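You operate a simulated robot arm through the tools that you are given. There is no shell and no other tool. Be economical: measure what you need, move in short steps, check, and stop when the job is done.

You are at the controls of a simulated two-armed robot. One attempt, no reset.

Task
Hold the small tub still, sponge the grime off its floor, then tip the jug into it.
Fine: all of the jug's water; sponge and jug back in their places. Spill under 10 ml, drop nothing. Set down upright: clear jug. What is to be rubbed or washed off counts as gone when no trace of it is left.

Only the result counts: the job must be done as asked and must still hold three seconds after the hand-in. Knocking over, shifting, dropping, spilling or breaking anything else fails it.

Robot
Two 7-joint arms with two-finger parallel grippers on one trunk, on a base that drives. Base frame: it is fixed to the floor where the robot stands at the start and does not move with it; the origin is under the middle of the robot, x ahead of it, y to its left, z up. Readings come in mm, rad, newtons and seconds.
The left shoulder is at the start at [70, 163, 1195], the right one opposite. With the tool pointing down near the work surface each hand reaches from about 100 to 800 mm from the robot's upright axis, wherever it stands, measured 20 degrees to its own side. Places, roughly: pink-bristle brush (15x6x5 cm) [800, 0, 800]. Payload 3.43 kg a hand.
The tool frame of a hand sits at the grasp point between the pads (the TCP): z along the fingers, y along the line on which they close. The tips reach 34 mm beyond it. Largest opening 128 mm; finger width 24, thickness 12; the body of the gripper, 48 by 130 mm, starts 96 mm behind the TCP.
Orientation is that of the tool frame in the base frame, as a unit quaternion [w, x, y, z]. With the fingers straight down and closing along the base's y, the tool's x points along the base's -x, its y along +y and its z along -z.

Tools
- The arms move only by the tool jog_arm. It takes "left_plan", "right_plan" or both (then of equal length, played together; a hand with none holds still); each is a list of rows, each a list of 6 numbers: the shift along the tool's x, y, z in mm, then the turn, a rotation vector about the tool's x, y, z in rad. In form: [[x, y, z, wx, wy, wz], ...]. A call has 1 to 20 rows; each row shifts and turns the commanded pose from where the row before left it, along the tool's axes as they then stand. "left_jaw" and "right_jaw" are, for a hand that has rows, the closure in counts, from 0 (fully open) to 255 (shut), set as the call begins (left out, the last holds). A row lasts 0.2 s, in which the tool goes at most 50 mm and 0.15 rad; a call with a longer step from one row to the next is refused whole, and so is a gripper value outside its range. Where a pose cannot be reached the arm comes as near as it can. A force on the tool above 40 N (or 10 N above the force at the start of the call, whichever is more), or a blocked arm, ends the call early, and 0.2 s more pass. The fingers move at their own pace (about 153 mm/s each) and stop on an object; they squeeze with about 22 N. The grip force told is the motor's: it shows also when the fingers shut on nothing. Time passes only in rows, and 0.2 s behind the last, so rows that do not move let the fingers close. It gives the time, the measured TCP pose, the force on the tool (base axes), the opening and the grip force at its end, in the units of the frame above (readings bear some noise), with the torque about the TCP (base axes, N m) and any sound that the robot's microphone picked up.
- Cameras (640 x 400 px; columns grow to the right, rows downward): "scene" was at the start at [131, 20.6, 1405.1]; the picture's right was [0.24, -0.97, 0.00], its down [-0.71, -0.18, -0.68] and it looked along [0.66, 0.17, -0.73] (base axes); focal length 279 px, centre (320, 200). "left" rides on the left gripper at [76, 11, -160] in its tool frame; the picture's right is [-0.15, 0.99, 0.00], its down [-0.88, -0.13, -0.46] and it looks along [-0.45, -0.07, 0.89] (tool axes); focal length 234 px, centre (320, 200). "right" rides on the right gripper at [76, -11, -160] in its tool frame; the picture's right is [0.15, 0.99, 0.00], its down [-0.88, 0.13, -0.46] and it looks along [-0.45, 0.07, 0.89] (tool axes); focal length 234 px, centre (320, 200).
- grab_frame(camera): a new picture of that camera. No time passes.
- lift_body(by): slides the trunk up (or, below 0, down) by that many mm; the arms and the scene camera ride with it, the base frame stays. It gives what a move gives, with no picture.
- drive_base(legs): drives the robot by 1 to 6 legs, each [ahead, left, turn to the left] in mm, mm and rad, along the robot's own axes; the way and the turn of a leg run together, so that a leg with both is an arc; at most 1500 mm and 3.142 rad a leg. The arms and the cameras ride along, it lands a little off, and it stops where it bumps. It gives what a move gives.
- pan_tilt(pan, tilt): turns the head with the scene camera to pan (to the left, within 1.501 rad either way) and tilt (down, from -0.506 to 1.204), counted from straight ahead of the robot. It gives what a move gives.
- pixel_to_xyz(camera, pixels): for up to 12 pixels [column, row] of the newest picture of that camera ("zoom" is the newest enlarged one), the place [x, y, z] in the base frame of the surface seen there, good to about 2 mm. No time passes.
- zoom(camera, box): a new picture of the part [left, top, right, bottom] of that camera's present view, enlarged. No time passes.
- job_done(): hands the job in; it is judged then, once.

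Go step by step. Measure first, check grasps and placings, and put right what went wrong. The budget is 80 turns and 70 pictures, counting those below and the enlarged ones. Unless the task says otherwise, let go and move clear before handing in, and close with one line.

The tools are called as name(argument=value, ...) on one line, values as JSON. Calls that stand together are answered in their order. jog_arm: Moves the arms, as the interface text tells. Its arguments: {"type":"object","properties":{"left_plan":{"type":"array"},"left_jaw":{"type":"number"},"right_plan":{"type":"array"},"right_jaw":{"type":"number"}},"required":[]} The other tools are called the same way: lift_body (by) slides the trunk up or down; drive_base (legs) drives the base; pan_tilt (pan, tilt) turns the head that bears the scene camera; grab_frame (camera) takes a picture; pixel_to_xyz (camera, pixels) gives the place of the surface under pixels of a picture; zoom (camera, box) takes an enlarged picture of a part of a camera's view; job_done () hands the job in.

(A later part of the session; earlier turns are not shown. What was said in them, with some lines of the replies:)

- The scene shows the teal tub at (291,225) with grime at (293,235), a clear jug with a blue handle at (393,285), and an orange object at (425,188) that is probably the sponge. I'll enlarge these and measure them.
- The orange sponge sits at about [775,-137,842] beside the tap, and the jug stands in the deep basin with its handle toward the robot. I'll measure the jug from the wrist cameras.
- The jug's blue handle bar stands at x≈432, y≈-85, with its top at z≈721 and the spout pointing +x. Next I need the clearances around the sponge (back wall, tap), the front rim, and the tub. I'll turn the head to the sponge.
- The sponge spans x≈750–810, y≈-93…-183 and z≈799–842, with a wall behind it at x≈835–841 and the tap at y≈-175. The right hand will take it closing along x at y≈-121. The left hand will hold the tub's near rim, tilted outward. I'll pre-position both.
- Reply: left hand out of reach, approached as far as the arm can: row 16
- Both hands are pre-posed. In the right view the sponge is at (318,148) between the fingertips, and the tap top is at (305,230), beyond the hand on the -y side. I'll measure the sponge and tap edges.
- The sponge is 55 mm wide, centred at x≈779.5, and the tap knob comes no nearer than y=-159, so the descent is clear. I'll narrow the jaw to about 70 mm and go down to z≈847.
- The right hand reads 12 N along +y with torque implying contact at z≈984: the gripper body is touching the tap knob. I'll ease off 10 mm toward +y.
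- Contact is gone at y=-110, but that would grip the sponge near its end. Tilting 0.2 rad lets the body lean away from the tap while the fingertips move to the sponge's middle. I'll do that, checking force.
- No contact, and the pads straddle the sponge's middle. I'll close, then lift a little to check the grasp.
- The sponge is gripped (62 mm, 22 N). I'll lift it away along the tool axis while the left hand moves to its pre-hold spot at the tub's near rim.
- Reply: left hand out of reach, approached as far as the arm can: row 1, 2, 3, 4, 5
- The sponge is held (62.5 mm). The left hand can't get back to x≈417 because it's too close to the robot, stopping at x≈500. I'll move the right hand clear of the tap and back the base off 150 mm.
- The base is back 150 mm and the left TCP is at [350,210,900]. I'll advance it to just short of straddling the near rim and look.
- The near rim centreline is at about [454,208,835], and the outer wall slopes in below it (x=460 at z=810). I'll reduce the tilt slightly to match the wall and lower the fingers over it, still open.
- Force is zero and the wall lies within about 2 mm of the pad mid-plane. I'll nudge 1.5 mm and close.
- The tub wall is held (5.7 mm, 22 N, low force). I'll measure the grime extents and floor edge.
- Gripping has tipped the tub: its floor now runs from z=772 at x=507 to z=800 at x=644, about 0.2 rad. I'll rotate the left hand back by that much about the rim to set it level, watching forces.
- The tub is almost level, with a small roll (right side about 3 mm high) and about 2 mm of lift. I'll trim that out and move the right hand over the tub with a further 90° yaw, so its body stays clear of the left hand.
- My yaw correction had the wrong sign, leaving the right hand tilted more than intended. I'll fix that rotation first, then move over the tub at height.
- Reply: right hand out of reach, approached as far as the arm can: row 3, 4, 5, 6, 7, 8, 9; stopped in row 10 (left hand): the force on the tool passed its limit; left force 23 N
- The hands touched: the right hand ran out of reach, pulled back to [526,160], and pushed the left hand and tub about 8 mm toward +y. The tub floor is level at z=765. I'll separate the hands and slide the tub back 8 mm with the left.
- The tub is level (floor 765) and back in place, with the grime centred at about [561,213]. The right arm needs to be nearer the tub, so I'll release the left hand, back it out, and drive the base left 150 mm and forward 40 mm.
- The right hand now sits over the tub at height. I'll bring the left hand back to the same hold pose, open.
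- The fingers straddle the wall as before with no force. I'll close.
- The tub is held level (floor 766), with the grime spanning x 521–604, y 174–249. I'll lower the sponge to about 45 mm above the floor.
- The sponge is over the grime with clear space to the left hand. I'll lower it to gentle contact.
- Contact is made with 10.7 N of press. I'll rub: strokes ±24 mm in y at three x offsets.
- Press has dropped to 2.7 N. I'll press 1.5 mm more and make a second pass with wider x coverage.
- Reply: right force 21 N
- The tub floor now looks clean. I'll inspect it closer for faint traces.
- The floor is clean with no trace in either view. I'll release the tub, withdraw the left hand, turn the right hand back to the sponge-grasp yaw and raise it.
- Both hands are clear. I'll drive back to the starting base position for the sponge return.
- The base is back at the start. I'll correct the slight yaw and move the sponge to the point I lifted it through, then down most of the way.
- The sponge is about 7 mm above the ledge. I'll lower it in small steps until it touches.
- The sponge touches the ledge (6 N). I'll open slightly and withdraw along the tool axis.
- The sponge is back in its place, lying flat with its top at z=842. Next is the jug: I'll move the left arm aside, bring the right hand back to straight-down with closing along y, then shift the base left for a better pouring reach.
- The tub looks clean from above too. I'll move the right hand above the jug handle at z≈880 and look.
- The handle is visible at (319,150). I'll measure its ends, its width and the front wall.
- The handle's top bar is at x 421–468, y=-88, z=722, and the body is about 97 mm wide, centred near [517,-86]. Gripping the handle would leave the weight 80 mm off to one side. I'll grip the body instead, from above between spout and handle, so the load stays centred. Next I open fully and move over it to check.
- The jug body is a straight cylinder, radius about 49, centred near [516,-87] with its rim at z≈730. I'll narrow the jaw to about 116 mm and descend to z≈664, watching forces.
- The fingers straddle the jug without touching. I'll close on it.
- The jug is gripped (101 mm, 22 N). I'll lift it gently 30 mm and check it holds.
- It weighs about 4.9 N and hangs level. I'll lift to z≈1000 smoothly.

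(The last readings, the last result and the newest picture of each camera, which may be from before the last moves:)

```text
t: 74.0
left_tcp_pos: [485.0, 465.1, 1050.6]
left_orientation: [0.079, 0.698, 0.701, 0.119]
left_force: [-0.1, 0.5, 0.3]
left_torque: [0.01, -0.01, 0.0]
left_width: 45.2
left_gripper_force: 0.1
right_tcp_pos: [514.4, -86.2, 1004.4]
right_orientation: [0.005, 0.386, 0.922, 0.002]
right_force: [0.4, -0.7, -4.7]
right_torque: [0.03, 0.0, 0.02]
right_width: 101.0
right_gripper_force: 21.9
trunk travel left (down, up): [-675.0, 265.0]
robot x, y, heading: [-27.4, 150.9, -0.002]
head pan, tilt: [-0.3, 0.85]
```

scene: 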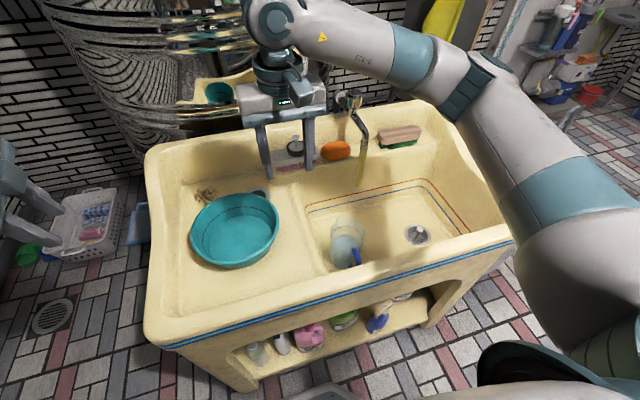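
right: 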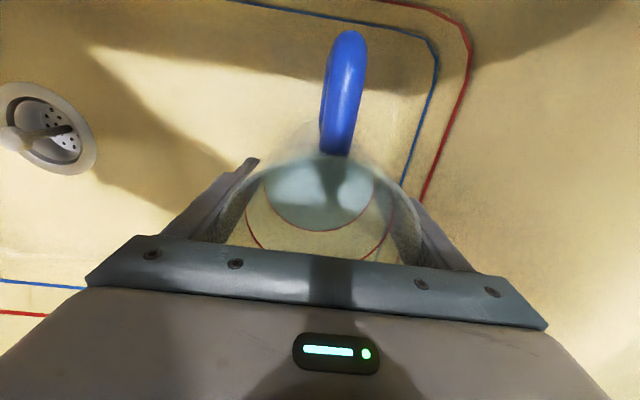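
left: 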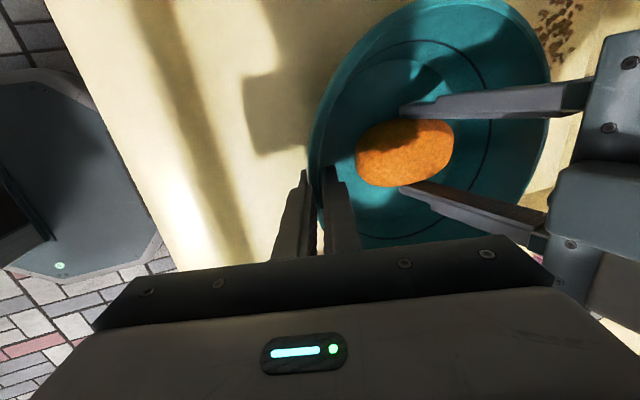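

The jug is steady. I'll finish the yaw so the spout points toward -y, and move the left arm farther out of the way.

jog_arm(right_plan=[[0, 0, 0, 0, 0, 0.05], [0, 0, 0, 0, 0, 0.09], [0, 0, 0, 0, 0, 0.1], [0, 0, 0, 0, 0, 0.1], [0, 0, 0, 0, 0, 0.1], [0, 0, 0, 0, 0, 0.1], [0, 0, 0, 0, 0, 0.1], [0, 0, 0, 0, 0, 0.09], [0, 0, 0, 0, 0, 0.04], [0, 0, 0, 0, 0, 0]], left_plan=[[20, 0, 0, 0, 0, 0], [20, 0, 0, 0, 0, 0], [20, 0, 0, 0, 0, 0], [20, 0, 0, 0, 0, 0], [20, 0, 0, 0, 0, 0], [20, 0, 0, 0, 0, 0], [0, 0, 0, 0, 0, 0], [0, 0, 0, 0, 0, 0], [0, 0, 0, 0, 0, 0], [0, 0, 0, 0, 0, 0]])

jog_arm(right_plan=[[10, 1.5, 0, 0, 0, 0], [20, 3, 0, 0, 0, 0], [30, 4, 0, 0, 0, 0], [35, 5, 0, 0, 0, 0], [35, 5, 0, 0, 0, 0], [35, 5, 0, 0, 0, 0], [35, 5, 0, 0, 0, 0], [35, 5, 0, 0, 0, 0], [35, 5, 0, 0, 0, 0], [35, 4, 0, 0, 0, 0], [30, 3, 0, 0, 0, 0], [30, 2, 0, 0, 0, 0], [20, 1, 0, 0, 0, 0], [10, 0, 0, 0, 0, 0], [6, 0, 0, 0, 0, 0], [0, 0, 0, 0, 0, 0]])

pan_tilt(pan=0.1, tilt=0.75)

grab_frame(camera="scene")

```text
t: 76.2
left_tcp_pos: [485.3, 584.2, 1059.6]
left_orientation: [0.078, 0.699, 0.701, 0.119]
left_force: [-0.4, 0.3, -0.3]
left_torque: [0.02, 0.0, 0.01]
left_width: 45.3
left_gripper_force: 0.0
right_tcp_pos: [515.0, -87.7, 1003.8]
right_orientation: [0.003, 0.705, 0.709, 0.002]
right_force: [-0.4, -0.4, -5.8]
right_torque: [0.03, -0.02, -0.01]
right_width: 101.1
right_gripper_force: 21.9
trunk travel left (down, up): [-675.0, 265.0]
robot x, y, heading: [-24.8, 151.6, -0.002]
head pan, tilt: [-0.3, 0.85]
```

```text
t: 79.6
left_tcp_pos: [484.5, 584.5, 1058.1]
left_orientation: [0.079, 0.699, 0.701, 0.119]
left_force: [-0.2, 0.2, -0.2]
left_torque: [-0.04, -0.04, 0.0]
left_width: 45.1
left_gripper_force: 0.2
right_tcp_pos: [561.8, 314.4, 1005.8]
right_orientation: [0.003, 0.705, 0.709, 0.003]
right_force: [-0.7, 1.1, -5.0]
right_torque: [0.0, 0.03, 0.01]
right_width: 101.2
right_gripper_force: 22.0
trunk travel left (down, up): [-675.0, 265.0]
robot x, y, heading: [-27.6, 153.9, 0.002]
head pan, tilt: [-0.3, 0.85]
```

```text
t: 80.5
left_tcp_pos: [484.6, 586.0, 1057.9]
left_orientation: [0.08, 0.699, 0.701, 0.118]
left_force: [-0.3, 0.0, 1.0]
left_torque: [0.0, -0.01, 0.03]
left_width: 45.3
left_gripper_force: 0.0
right_tcp_pos: [561.0, 315.6, 1004.5]
right_orientation: [0.003, 0.705, 0.709, 0.004]
right_force: [-0.3, 0.2, -4.5]
right_torque: [0.02, -0.04, 0.02]
right_width: 100.9
right_gripper_force: 21.4
trunk travel left (down, up): [-675.0, 265.0]
robot x, y, heading: [-25.8, 148.8, -0.002]
head pan, tilt: [0.099, 0.75]
```

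```text
18 pictures are left
```

scene: 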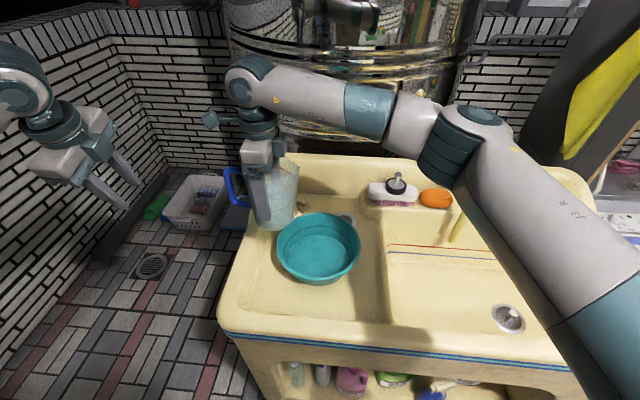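

The jug is upright beside the tub with the spout pointing toward it. I'll tip to about 45°, still below the pouring angle, and check.

jog_arm(right_plan=[[0, 0, 0, 0, 0.04, 0], [0, 0, 0, 0, 0.08, 0], [0, 0, 0, 0, 0.08, 0], [0, 0, 0, 0, 0.08, 0], [0, 0, 0, 0, 0.08, 0], [0, 0, 0, 0, 0.08, 0], [0, 0, 0, 0, 0.08, 0], [0, 0, 0, 0, 0.08, 0], [0, 0, 0, 0, 0.08, 0], [0, 0, 0, 0, 0.04, 0], [0, 0, 0, 0, 0, 0]])

zoom(camera="scene", box=[200, 100, 420, 300])

```text
t: 82.9
left_tcp_pos: [484.2, 585.1, 1057.4]
left_orientation: [0.081, 0.699, 0.701, 0.118]
left_force: [-0.7, 0.0, 0.1]
left_torque: [0.01, 0.01, -0.02]
left_width: 45.4
left_gripper_force: 0.1
right_tcp_pos: [560.4, 314.6, 1004.8]
right_orientation: [-0.247, 0.658, 0.665, 0.251]
right_force: [0.7, -0.2, -5.0]
right_torque: [-0.14, 0.0, 0.04]
right_width: 101.0
right_gripper_force: 21.5
trunk travel left (down, up): [-675.0, 265.0]
robot x, y, heading: [-30.9, 153.1, -0.003]
head pan, tilt: [0.099, 0.75]
```

```text
2.00 times, centred on (310, 200) of scene
```

zoom: 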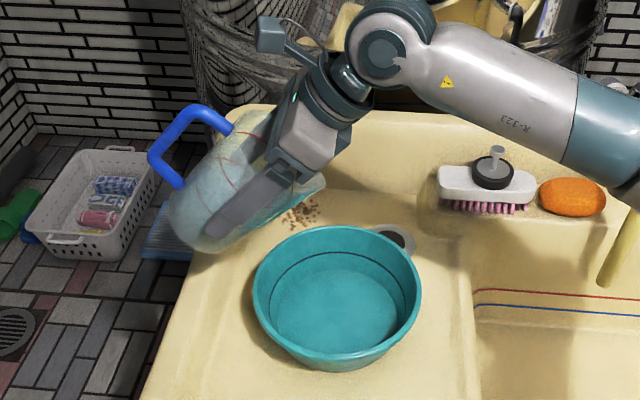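

The jug is at 41° with water still below the lip. I'll lower 45 mm and tip on to about 58°.

jog_arm(right_plan=[[-7, 0, 8, 0, 0, 0], [-10, 0, 11, 0, 0, 0], [-8, 0, 9, 0, 0, 0], [-5, 0, 6, 0, 0, 0], [0, 0, 0, 0, 0.04, 0], [0, 0, 0, 0, 0.05, 0], [0, 0, 0, 0, 0.05, 0], [0, 0, 0, 0, 0.05, 0], [0, 0, 0, 0, 0.05, 0], [0, 0, 0, 0, 0.04, 0], [0, 0, 0, 0, 0, 0], [0, 0, 0, 0, 0, 0]])

zoom(camera="scene", box=[200, 100, 420, 300])

```text
t: 85.5
left_tcp_pos: [483.9, 584.7, 1058.6]
left_orientation: [0.078, 0.699, 0.701, 0.119]
left_force: [-0.8, 0.6, 0.3]
left_torque: [-0.01, 0.02, -0.01]
left_width: 45.4
left_gripper_force: 0.0
right_tcp_pos: [561.4, 314.2, 958.5]
right_orientation: [-0.336, 0.618, 0.624, 0.341]
right_force: [-1.0, 0.6, -5.2]
right_torque: [-0.16, 0.02, 0.02]
right_width: 101.1
right_gripper_force: 21.9
trunk travel left (down, up): [-675.0, 265.0]
robot x, y, heading: [-28.2, 153.6, -0.004]
head pan, tilt: [0.099, 0.75]
```

```text
2.00 times, centred on (310, 200) of scene
```

zoom: 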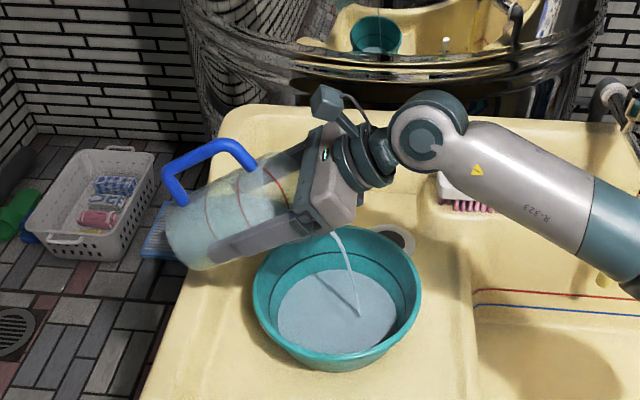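

Water is streaming into the middle of the tub. I'll tip on slowly, shifting slightly to keep the lip over the tub.

jog_arm(right_plan=[[0, 0, 0, 0, 0, 0], [0, 0, 0, 0, 0, 0], [0, 0, 0, 0, 0, 0], [0, 0, 0, 0, 0, 0], [-0.5, 0, -1, 0, 0.025, 0], [-0.5, 0, -1, 0, 0.025, 0], [-0.5, 0, -1, 0, 0.025, 0], [-0.5, 0, -1, 0, 0.025, 0], [-0.5, 0, -1, 0, 0.025, 0], [-0.5, 0, -1, 0, 0.025, 0], [-0.5, 0, -1, 0, 0.025, 0], [-0.5, 0, -1, 0, 0.025, 0], [-0.5, 0, -1, 0, 0.025, 0], [-0.5, 0, -1, 0, 0.025, 0], [0, 0, 0, 0, 0, 0], [0, 0, 0, 0, 0, 0], [0, 0, 0, 0, 0, 0], [0, 0, 0, 0, 0, 0]])

zoom(camera="scene", box=[200, 100, 420, 300])

```text
t: 89.3
left_tcp_pos: [483.3, 585.6, 1058.2]
left_orientation: [0.08, 0.699, 0.701, 0.119]
left_force: [-0.6, 0.2, 0.1]
left_torque: [-0.01, -0.01, 0.0]
left_width: 45.2
left_gripper_force: 0.1
right_tcp_pos: [560.4, 303.7, 958.5]
right_orientation: [-0.412, 0.57, 0.578, 0.414]
right_force: [-0.1, 0.1, -2.9]
right_torque: [-0.12, -0.02, -0.03]
right_width: 101.0
right_gripper_force: 21.4
trunk travel left (down, up): [-675.0, 265.0]
robot x, y, heading: [-21.9, 154.0, -0.001]
head pan, tilt: [0.099, 0.75]
```

```text
2.00 times, centred on (310, 200) of scene
```

zoom: 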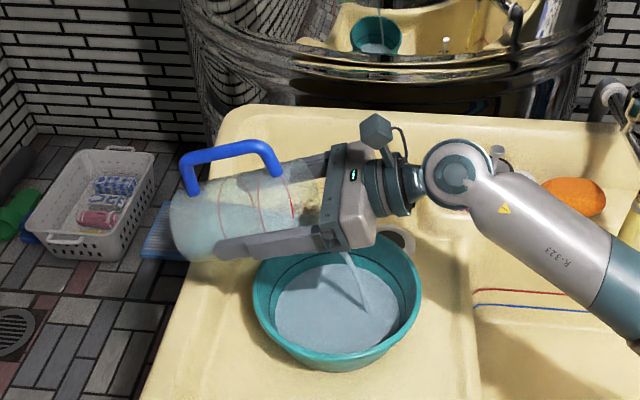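

About half is out (2.9 N) and everything lands in the tub. I'll continue to about 88°.

jog_arm(right_plan=[[-0.3, 0, -1.2, 0, 0.025, 0], [-0.3, 0, -1.2, 0, 0.025, 0], [-0.3, 0, -1.2, 0, 0.025, 0], [-0.3, 0, -1.2, 0, 0.025, 0], [-0.2, 0, -1.2, 0, 0.025, 0], [-0.2, 0, -1.2, 0, 0.025, 0], [-0.2, 0, -1.2, 0, 0.025, 0], [-0.2, 0, -1.2, 0, 0.025, 0], [-0.1, 0, -1.2, 0, 0.025, 0], [-0.1, 0, -1.2, 0, 0.025, 0], [0, 0, -1.2, 0, 0.025, 0], [0, 0, -1.2, 0, 0.025, 0], [0, 0, 0, 0, 0, 0], [0, 0, 0, 0, 0, 0], [0, 0, 0, 0, 0, 0], [0, 0, 0, 0, 0, 0], [0, 0, 0, 0, 0, 0]])

zoom(camera="scene", box=[200, 100, 420, 300])

```text
t: 92.9
left_tcp_pos: [483.9, 585.3, 1059.1]
left_orientation: [0.078, 0.699, 0.701, 0.119]
left_force: [0.2, 0.4, 0.2]
left_torque: [0.02, 0.0, -0.04]
left_width: 45.5
left_gripper_force: 0.1
right_tcp_pos: [560.8, 289.3, 960.0]
right_orientation: [-0.493, 0.502, 0.509, 0.496]
right_force: [-0.2, 0.0, -0.9]
right_torque: [-0.01, 0.03, -0.03]
right_width: 100.3
right_gripper_force: 21.8
trunk travel left (down, up): [-675.0, 265.0]
robot x, y, heading: [-25.8, 151.6, -0.003]
head pan, tilt: [0.099, 0.75]
```

```text
2.00 times, centred on (310, 200) of scene
```

zoom: 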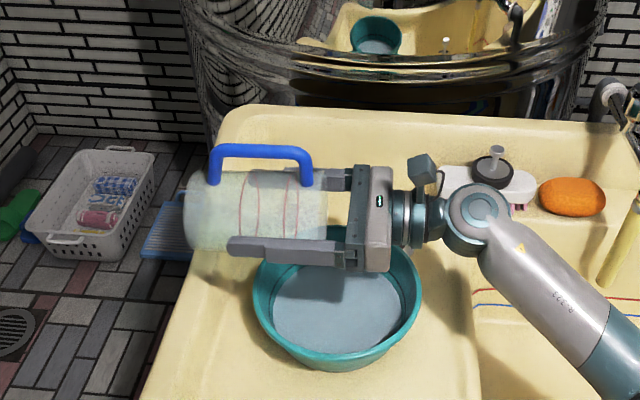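

The jug is nearly empty (0.9 N) at 89°. I'll tip to about 107° and wait for the last drops.

jog_arm(right_plan=[[0, 0, -1.4, 0, 0.033, 0], [0, 0, -1.4, 0, 0.033, 0], [0, 0, -1.4, 0, 0.033, 0], [0, 0, -1.4, 0, 0.033, 0], [0, 0, -1.4, 0, 0.033, 0], [0.2, 0, -1.4, 0, 0.033, 0], [0.2, 0, -1.4, 0, 0.033, 0], [0.3, 0, -1.4, 0, 0.033, 0], [0.3, 0, -1.4, 0, 0.033, 0], [0.3, 0, -1.4, 0, 0.033, 0], [0, 0, 0, 0, 0, 0], [0, 0, 0, 0, 0, 0], [0, 0, 0, 0, 0, 0], [0, 0, 0, 0, 0, 0], [0, 0, 0, 0, 0, 0], [0, 0, 0, 0, 0, 0], [0, 0, 0, 0, 0, 0], [0, 0, 0, 0, 0, 0], [0, 0, 0, 0, 0, 0], [0, 0, 0, 0, 0, 0]])

zoom(camera="scene", box=[200, 100, 420, 300])

```text
t: 97.3
left_tcp_pos: [476.5, 587.0, 1059.0]
left_orientation: [0.082, 0.699, 0.7, 0.121]
left_force: [0.3, 0.8, -0.6]
left_torque: [-0.08, -0.03, -0.01]
left_width: 45.2
left_gripper_force: 0.1
right_tcp_pos: [570.4, 261.7, 981.4]
right_orientation: [-0.547, 0.408, 0.44, 0.585]
right_force: [0.9, 0.8, -2.4]
right_torque: [0.04, -0.01, 0.01]
right_width: 100.5
right_gripper_force: 22.1
trunk travel left (down, up): [-675.0, 265.0]
robot x, y, heading: [-22.4, 152.3, -0.005]
head pan, tilt: [0.099, 0.75]
stopped in row 20 (right hand): the arm was blocked; the commanded pose is now the measured one
```

```text
2.00 times, centred on (310, 200) of scene
```

zoom: 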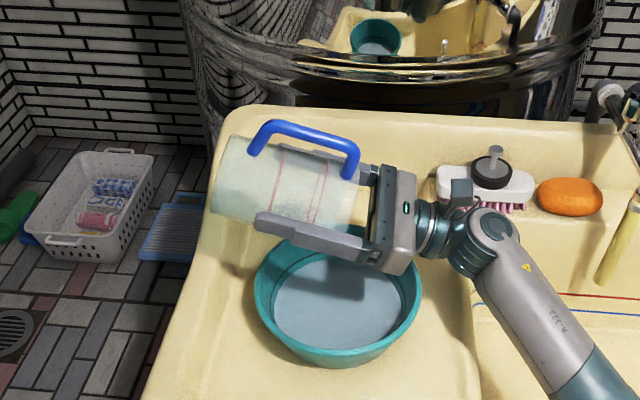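

The jug reached 106° and emptied, but the arm then ended blocked (probably its elbow) with no notable force. I'll tip back upright in place above the tub.

jog_arm(right_plan=[[0, 0, 0, 0, -0.05, 0], [0, 0, 0, 0, -0.08, 0], [0, 0, 0, 0, -0.1, 0], [0, 0, 0, 0, -0.1, 0], [0, 0, 0, 0, -0.1, 0], [0, 0, 0, 0, -0.1, 0], [0, 0, 0, 0, -0.1, 0], [0, 0, 0, 0, -0.1, 0], [0, 0, 0, 0, -0.1, 0], [0, 0, 0, 0, -0.1, 0], [0, 0, 0, 0, -0.1, 0], [0, 0, 0, 0, -0.1, 0], [0, 0, 0, 0, -0.1, 0], [0, 0, 0, 0, -0.1, 0], [0, 0, 0, 0, -0.1, 0], [0, 0, 0, 0, -0.1, 0], [0, 0, 0, 0, -0.1, 0], [0, 0, 0, 0, -0.1, 0], [0, 0, 0, 0.068, -0.1, 0], [0, 0, 0, 0, -0.025, 0]])

grab_frame(camera="scene")

```text
t: 101.5
left_tcp_pos: [483.7, 583.4, 1058.6]
left_orientation: [0.079, 0.699, 0.7, 0.119]
left_force: [0.5, 0.2, 0.3]
left_torque: [0.01, 0.01, 0.01]
left_width: 45.2
left_gripper_force: 0.0
right_tcp_pos: [575.2, 262.5, 975.2]
right_orientation: [-0.009, 0.709, 0.706, -0.002]
right_force: [-0.1, 0.4, -0.4]
right_torque: [0.02, 0.0, 0.0]
right_width: 100.4
right_gripper_force: 21.7
trunk travel left (down, up): [-675.0, 265.0]
robot x, y, heading: [-22.4, 153.6, -0.006]
head pan, tilt: [0.099, 0.75]
```

```text
12 pictures are left
```

scene: 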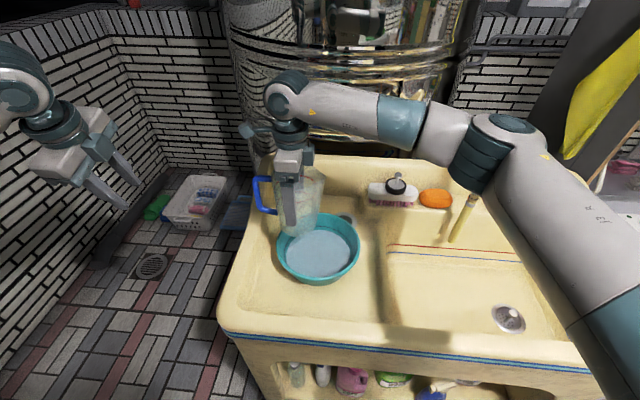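

The jug is upright and empty (0.4 N), and the water is in the tub. I'll carry it back over the basin and undo the yaw.

jog_arm(right_plan=[[0, 0, -29, 0, 0, 0], [-20, -3, 0, 0, 0, 0], [-33, -5.4, 0, 0, 0, 0], [-33, -5.4, 0, 0, 0, 0], [-33, -5.4, 0, 0, 0, 0], [-33, -5.4, 0, 0, 0, 0], [-33, -5.4, 0, 0, 0, 0], [-33, -5.4, 0, 0, 0, 0], [-33, -5.4, 0, 0, 0, 0], [-33, -5.4, 0, 0, 0, 0], [-33, -5.4, 0, 0, 0, 0], [-32, -5.4, 0, 0, 0, 0], [0, 0, 0, 0, 0, 0]])

jog_arm(right_plan=[[0, 0, 0, 0, 0, -0.1], [0, 0, 0, 0, 0, -0.14], [0, 0, 0, 0, 0, -0.14], [0, 0, 0, 0, 0, -0.14], [0, 0, 0, 0, 0, -0.14], [0, 0, 0, 0, 0, -0.14], [0, 0, 0, 0, 0, -0.14], [0, 0, 0, 0, 0, -0.14], [0, 0, 0, 0, 0, -0.14], [0, 0, 0, 0, 0, -0.14], [0, 0, 0, 0, 0, -0.14], [0, 0, 0, 0, 0, -0.071], [0, 0, 0, 0, 0, 0]])

grab_frame(camera="right")

```text
t: 104.3
left_tcp_pos: [484.5, 585.1, 1057.4]
left_orientation: [0.079, 0.699, 0.701, 0.119]
left_force: [-0.2, 0.0, -0.2]
left_torque: [-0.01, 0.01, 0.0]
left_width: 44.9
left_gripper_force: 0.0
right_tcp_pos: [518.0, -85.0, 1003.0]
right_orientation: [-0.009, 0.708, 0.707, -0.003]
right_force: [0.0, 0.7, -0.8]
right_torque: [-0.04, -0.01, 0.0]
right_width: 100.5
right_gripper_force: 21.8
trunk travel left (down, up): [-675.0, 265.0]
robot x, y, heading: [-23.9, 150.9, -0.002]
head pan, tilt: [0.099, 0.75]
```

```text
t: 107.1
left_tcp_pos: [484.9, 584.9, 1059.4]
left_orientation: [0.078, 0.699, 0.7, 0.12]
left_force: [0.0, 0.5, -0.1]
left_torque: [-0.03, 0.02, -0.02]
left_width: 45.1
left_gripper_force: 0.0
right_tcp_pos: [519.1, -86.8, 1002.3]
right_orientation: [-0.009, 0.0, 1.0, 0.004]
right_force: [-0.1, -0.6, -1.3]
right_torque: [0.03, -0.04, -0.02]
right_width: 100.1
right_gripper_force: 21.9
trunk travel left (down, up): [-675.0, 265.0]
robot x, y, heading: [-21.3, 151.1, -0.002]
head pan, tilt: [0.099, 0.75]
```

```text
11 pictures are left
```

right: 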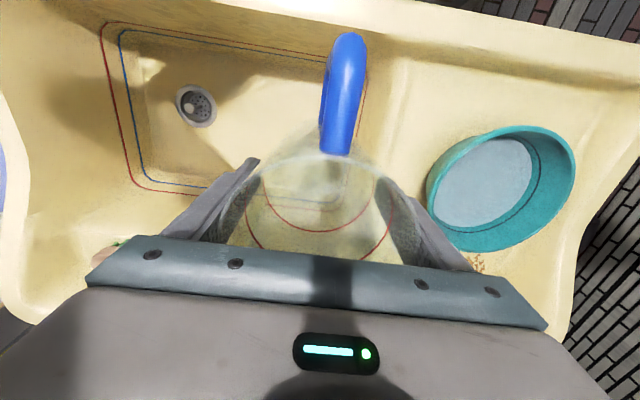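

The jug sits in the grip just as when I took it. I'll trim a small tilt and lower it to about 20 mm above the basin floor.

jog_arm(right_plan=[[0, 0, 0, 0.008, -0.028, 0.004], [0, 0, 20, 0, 0, 0], [0, 0, 35, 0, 0, 0], [0, 0, 35, 0, 0, 0], [0, 0, 35, 0, 0, 0], [0, 0, 35, 0, 0, 0], [0, 0, 35, 0, 0, 0], [0, 0, 35, 0, 0, 0], [0, 0, 35, 0, 0, 0], [0, 0, 30, 0, 0, 0], [0, 0, 20, 0, 0, 0], [0, 0, 0, 0, 0, 0]])

grab_frame(camera="right")

```text
t: 109.7
left_tcp_pos: [484.7, 584.4, 1058.6]
left_orientation: [0.08, 0.699, 0.701, 0.118]
left_force: [0.0, -0.1, -0.5]
left_torque: [-0.01, -0.02, 0.01]
left_width: 45.5
left_gripper_force: 0.0
right_tcp_pos: [519.5, -84.9, 687.4]
right_orientation: [0.005, 0.004, 1.0, 0.0]
right_force: [-0.1, 0.1, -0.5]
right_torque: [-0.04, 0.0, 0.0]
right_width: 100.6
right_gripper_force: 22.1
trunk travel left (down, up): [-675.0, 265.0]
robot x, y, heading: [-22.3, 149.9, -0.002]
head pan, tilt: [0.099, 0.75]
```

```text
10 pictures are left
```

right: 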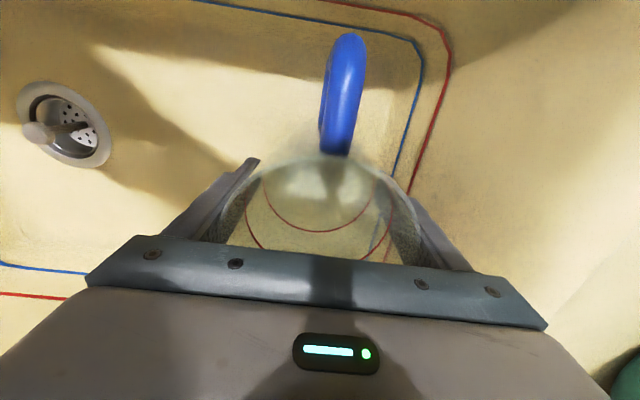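

jog_arm(right_plan=[[0, -0.5, 8, 0, 0, 0], [0, -0.5, 7, 0, 0, 0], [0, 0, 3, 0, 0, 0], [0, 0, 1.5, 0, 0, 0], [0, 0, 1.2, 0, 0, 0], [0, 0, 0, 0, 0, 0]])

```text
t: 111.1
left_tcp_pos: [483.8, 584.1, 1059.2]
left_orientation: [0.079, 0.699, 0.7, 0.119]
left_force: [0.6, 0.0, 0.9]
left_torque: [0.0, 0.0, 0.03]
left_width: 45.2
left_gripper_force: 0.1
right_tcp_pos: [522.1, -87.4, 666.0]
right_orientation: [0.006, 0.004, 1.0, 0.001]
right_force: [0.6, 0.5, -0.8]
right_torque: [0.02, -0.04, 0.01]
right_width: 100.5
right_gripper_force: 21.9
trunk travel left (down, up): [-675.0, 265.0]
robot x, y, heading: [-27.0, 149.8, -0.002]
head pan, tilt: [0.099, 0.75]
```

jog_arm(right_plan=[[1.5, 0, 1.2, 0, 0, 0], [0, 0, 1.2, 0, 0, 0], [0, 0, 0, 0, 0, 0]])

```text
t: 111.9
left_tcp_pos: [483.9, 586.2, 1059.3]
left_orientation: [0.08, 0.699, 0.701, 0.119]
left_force: [-0.5, 0.1, 0.0]
left_torque: [-0.03, 0.0, 0.0]
left_width: 45.0
left_gripper_force: 0.0
right_tcp_pos: [521.6, -85.2, 666.1]
right_orientation: [0.007, 0.003, 1.0, 0.001]
right_force: [2.9, -3.4, 14.6]
right_torque: [0.11, 0.21, 0.0]
right_width: 100.5
right_gripper_force: 22.0
trunk travel left (down, up): [-675.0, 265.0]
robot x, y, heading: [-26.2, 147.2, -0.006]
head pan, tilt: [0.099, 0.75]
```

The jug has touched down (14.6 N). I'll ease up 1 mm, open to 116 mm and withdraw straight up.

jog_arm(right_plan=[[0, 0, -0.9, 0, 0, 0], [0, 0, 0, 0, 0, 0]])

jog_arm(right_plan=[[0, 0, 0, 0, 0, 0], [0, 0, 0, 0, 0, 0], [0, 0, 0, 0, 0, 0], [0, 0, -15, 0, 0, 0], [0, 0, -30, 0, 0, 0], [0, 0, -30, 0, 0, 0], [0, 0, -40, 0, 0, 0], [0, 0, -40, 0, 0, 0], [0, 0, -45, 0, 0, 0], [0, 0, -45, 0, 0, 0], [0, 0, -45, 0, 0, 0], [0, 0, -45, 0, 0, 0], [0, 0, 0, 0, 0, 0]], right_jaw=24)

grab_frame(camera="right")

grab_frame(camera="scene")

```text
t: 112.5
left_tcp_pos: [483.4, 584.5, 1059.5]
left_orientation: [0.079, 0.699, 0.701, 0.119]
left_force: [0.6, 0.1, 0.2]
left_torque: [0.02, 0.0, 0.0]
left_width: 45.4
left_gripper_force: 0.0
right_tcp_pos: [520.0, -86.7, 664.9]
right_orientation: [0.005, 0.003, 1.0, 0.0]
right_force: [4.3, -0.3, 10.1]
right_torque: [0.19, 0.04, -0.07]
right_width: 100.5
right_gripper_force: 21.8
trunk travel left (down, up): [-675.0, 265.0]
robot x, y, heading: [-21.0, 150.3, -0.002]
head pan, tilt: [0.099, 0.75]
```

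```text
t: 115.3
left_tcp_pos: [484.2, 583.9, 1058.5]
left_orientation: [0.079, 0.699, 0.701, 0.12]
left_force: [0.1, 0.0, 0.4]
left_torque: [-0.01, 0.02, 0.0]
left_width: 45.2
left_gripper_force: 0.1
right_tcp_pos: [514.9, -86.9, 1001.1]
right_orientation: [0.005, 0.003, 1.0, 0.001]
right_force: [0.1, 0.1, 0.2]
right_torque: [0.0, -0.01, -0.01]
right_width: 116.0
right_gripper_force: 0.0
trunk travel left (down, up): [-675.0, 265.0]
robot x, y, heading: [-24.5, 153.4, -0.003]
head pan, tilt: [0.099, 0.75]
```

```text
9 pictures are left
```

right: 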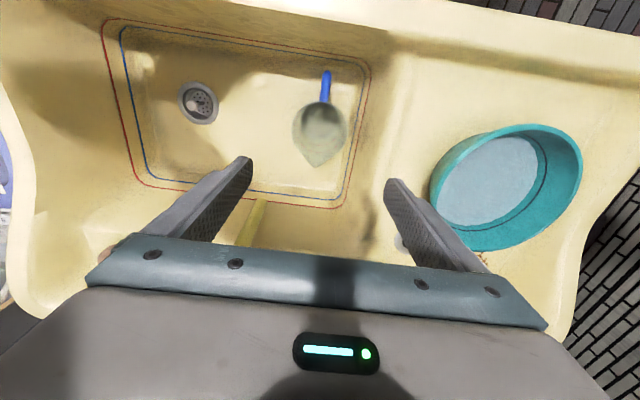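

```text
8 pictures are left
```

scene: 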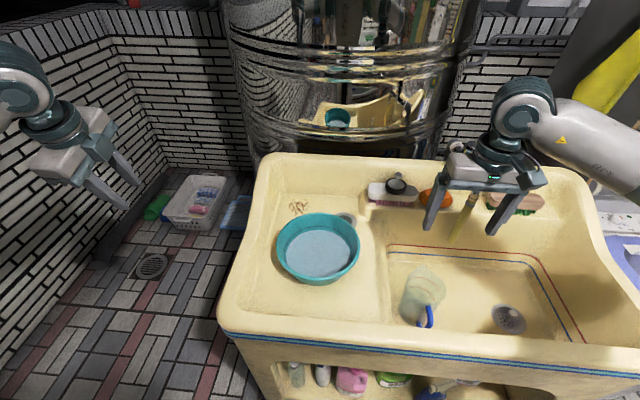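

The jug stands upright in its old spot and the tub holds the water. I'll take a closer look at the jug for leftover water and check its position.

pixel_to_xyz(camera="right", pixels=[[327, 80], [325, 98], [295, 130], [346, 130]])

zoom(camera="scene", box=[260, 180, 480, 340])

zoom(camera="right", box=[250, 50, 400, 190])

```text
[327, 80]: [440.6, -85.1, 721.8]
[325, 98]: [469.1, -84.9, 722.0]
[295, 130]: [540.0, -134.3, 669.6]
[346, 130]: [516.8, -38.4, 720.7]
```

```text
2.50 times, centred on (370, 260) of scene
```

zoom: 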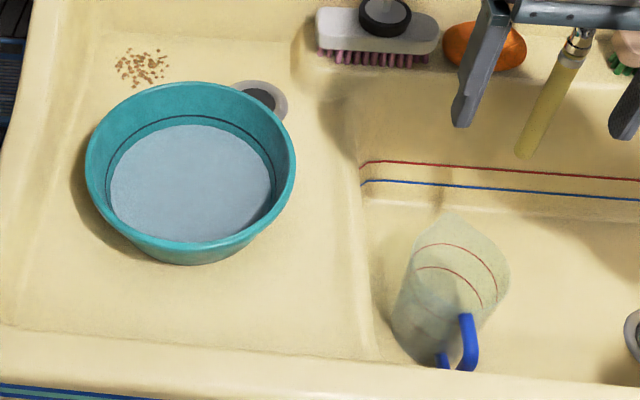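

```text
2.86 times, centred on (325, 120) of right
```

zoom: 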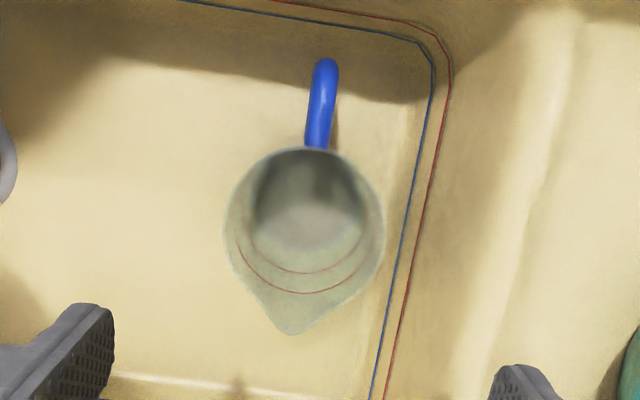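

The jug is empty and upright within about 3 mm of where it stood. The sponge is in its place, the tub holds the water, and nothing is spilt. Both hands are clear, so I'm handing in.

job_done()

```text
The job is handed in.
```

The job is handed in: I sponged the tub clean while holding it, poured all the jug's water into it with no spill seen, and put the sponge and the upright jug back in their places.
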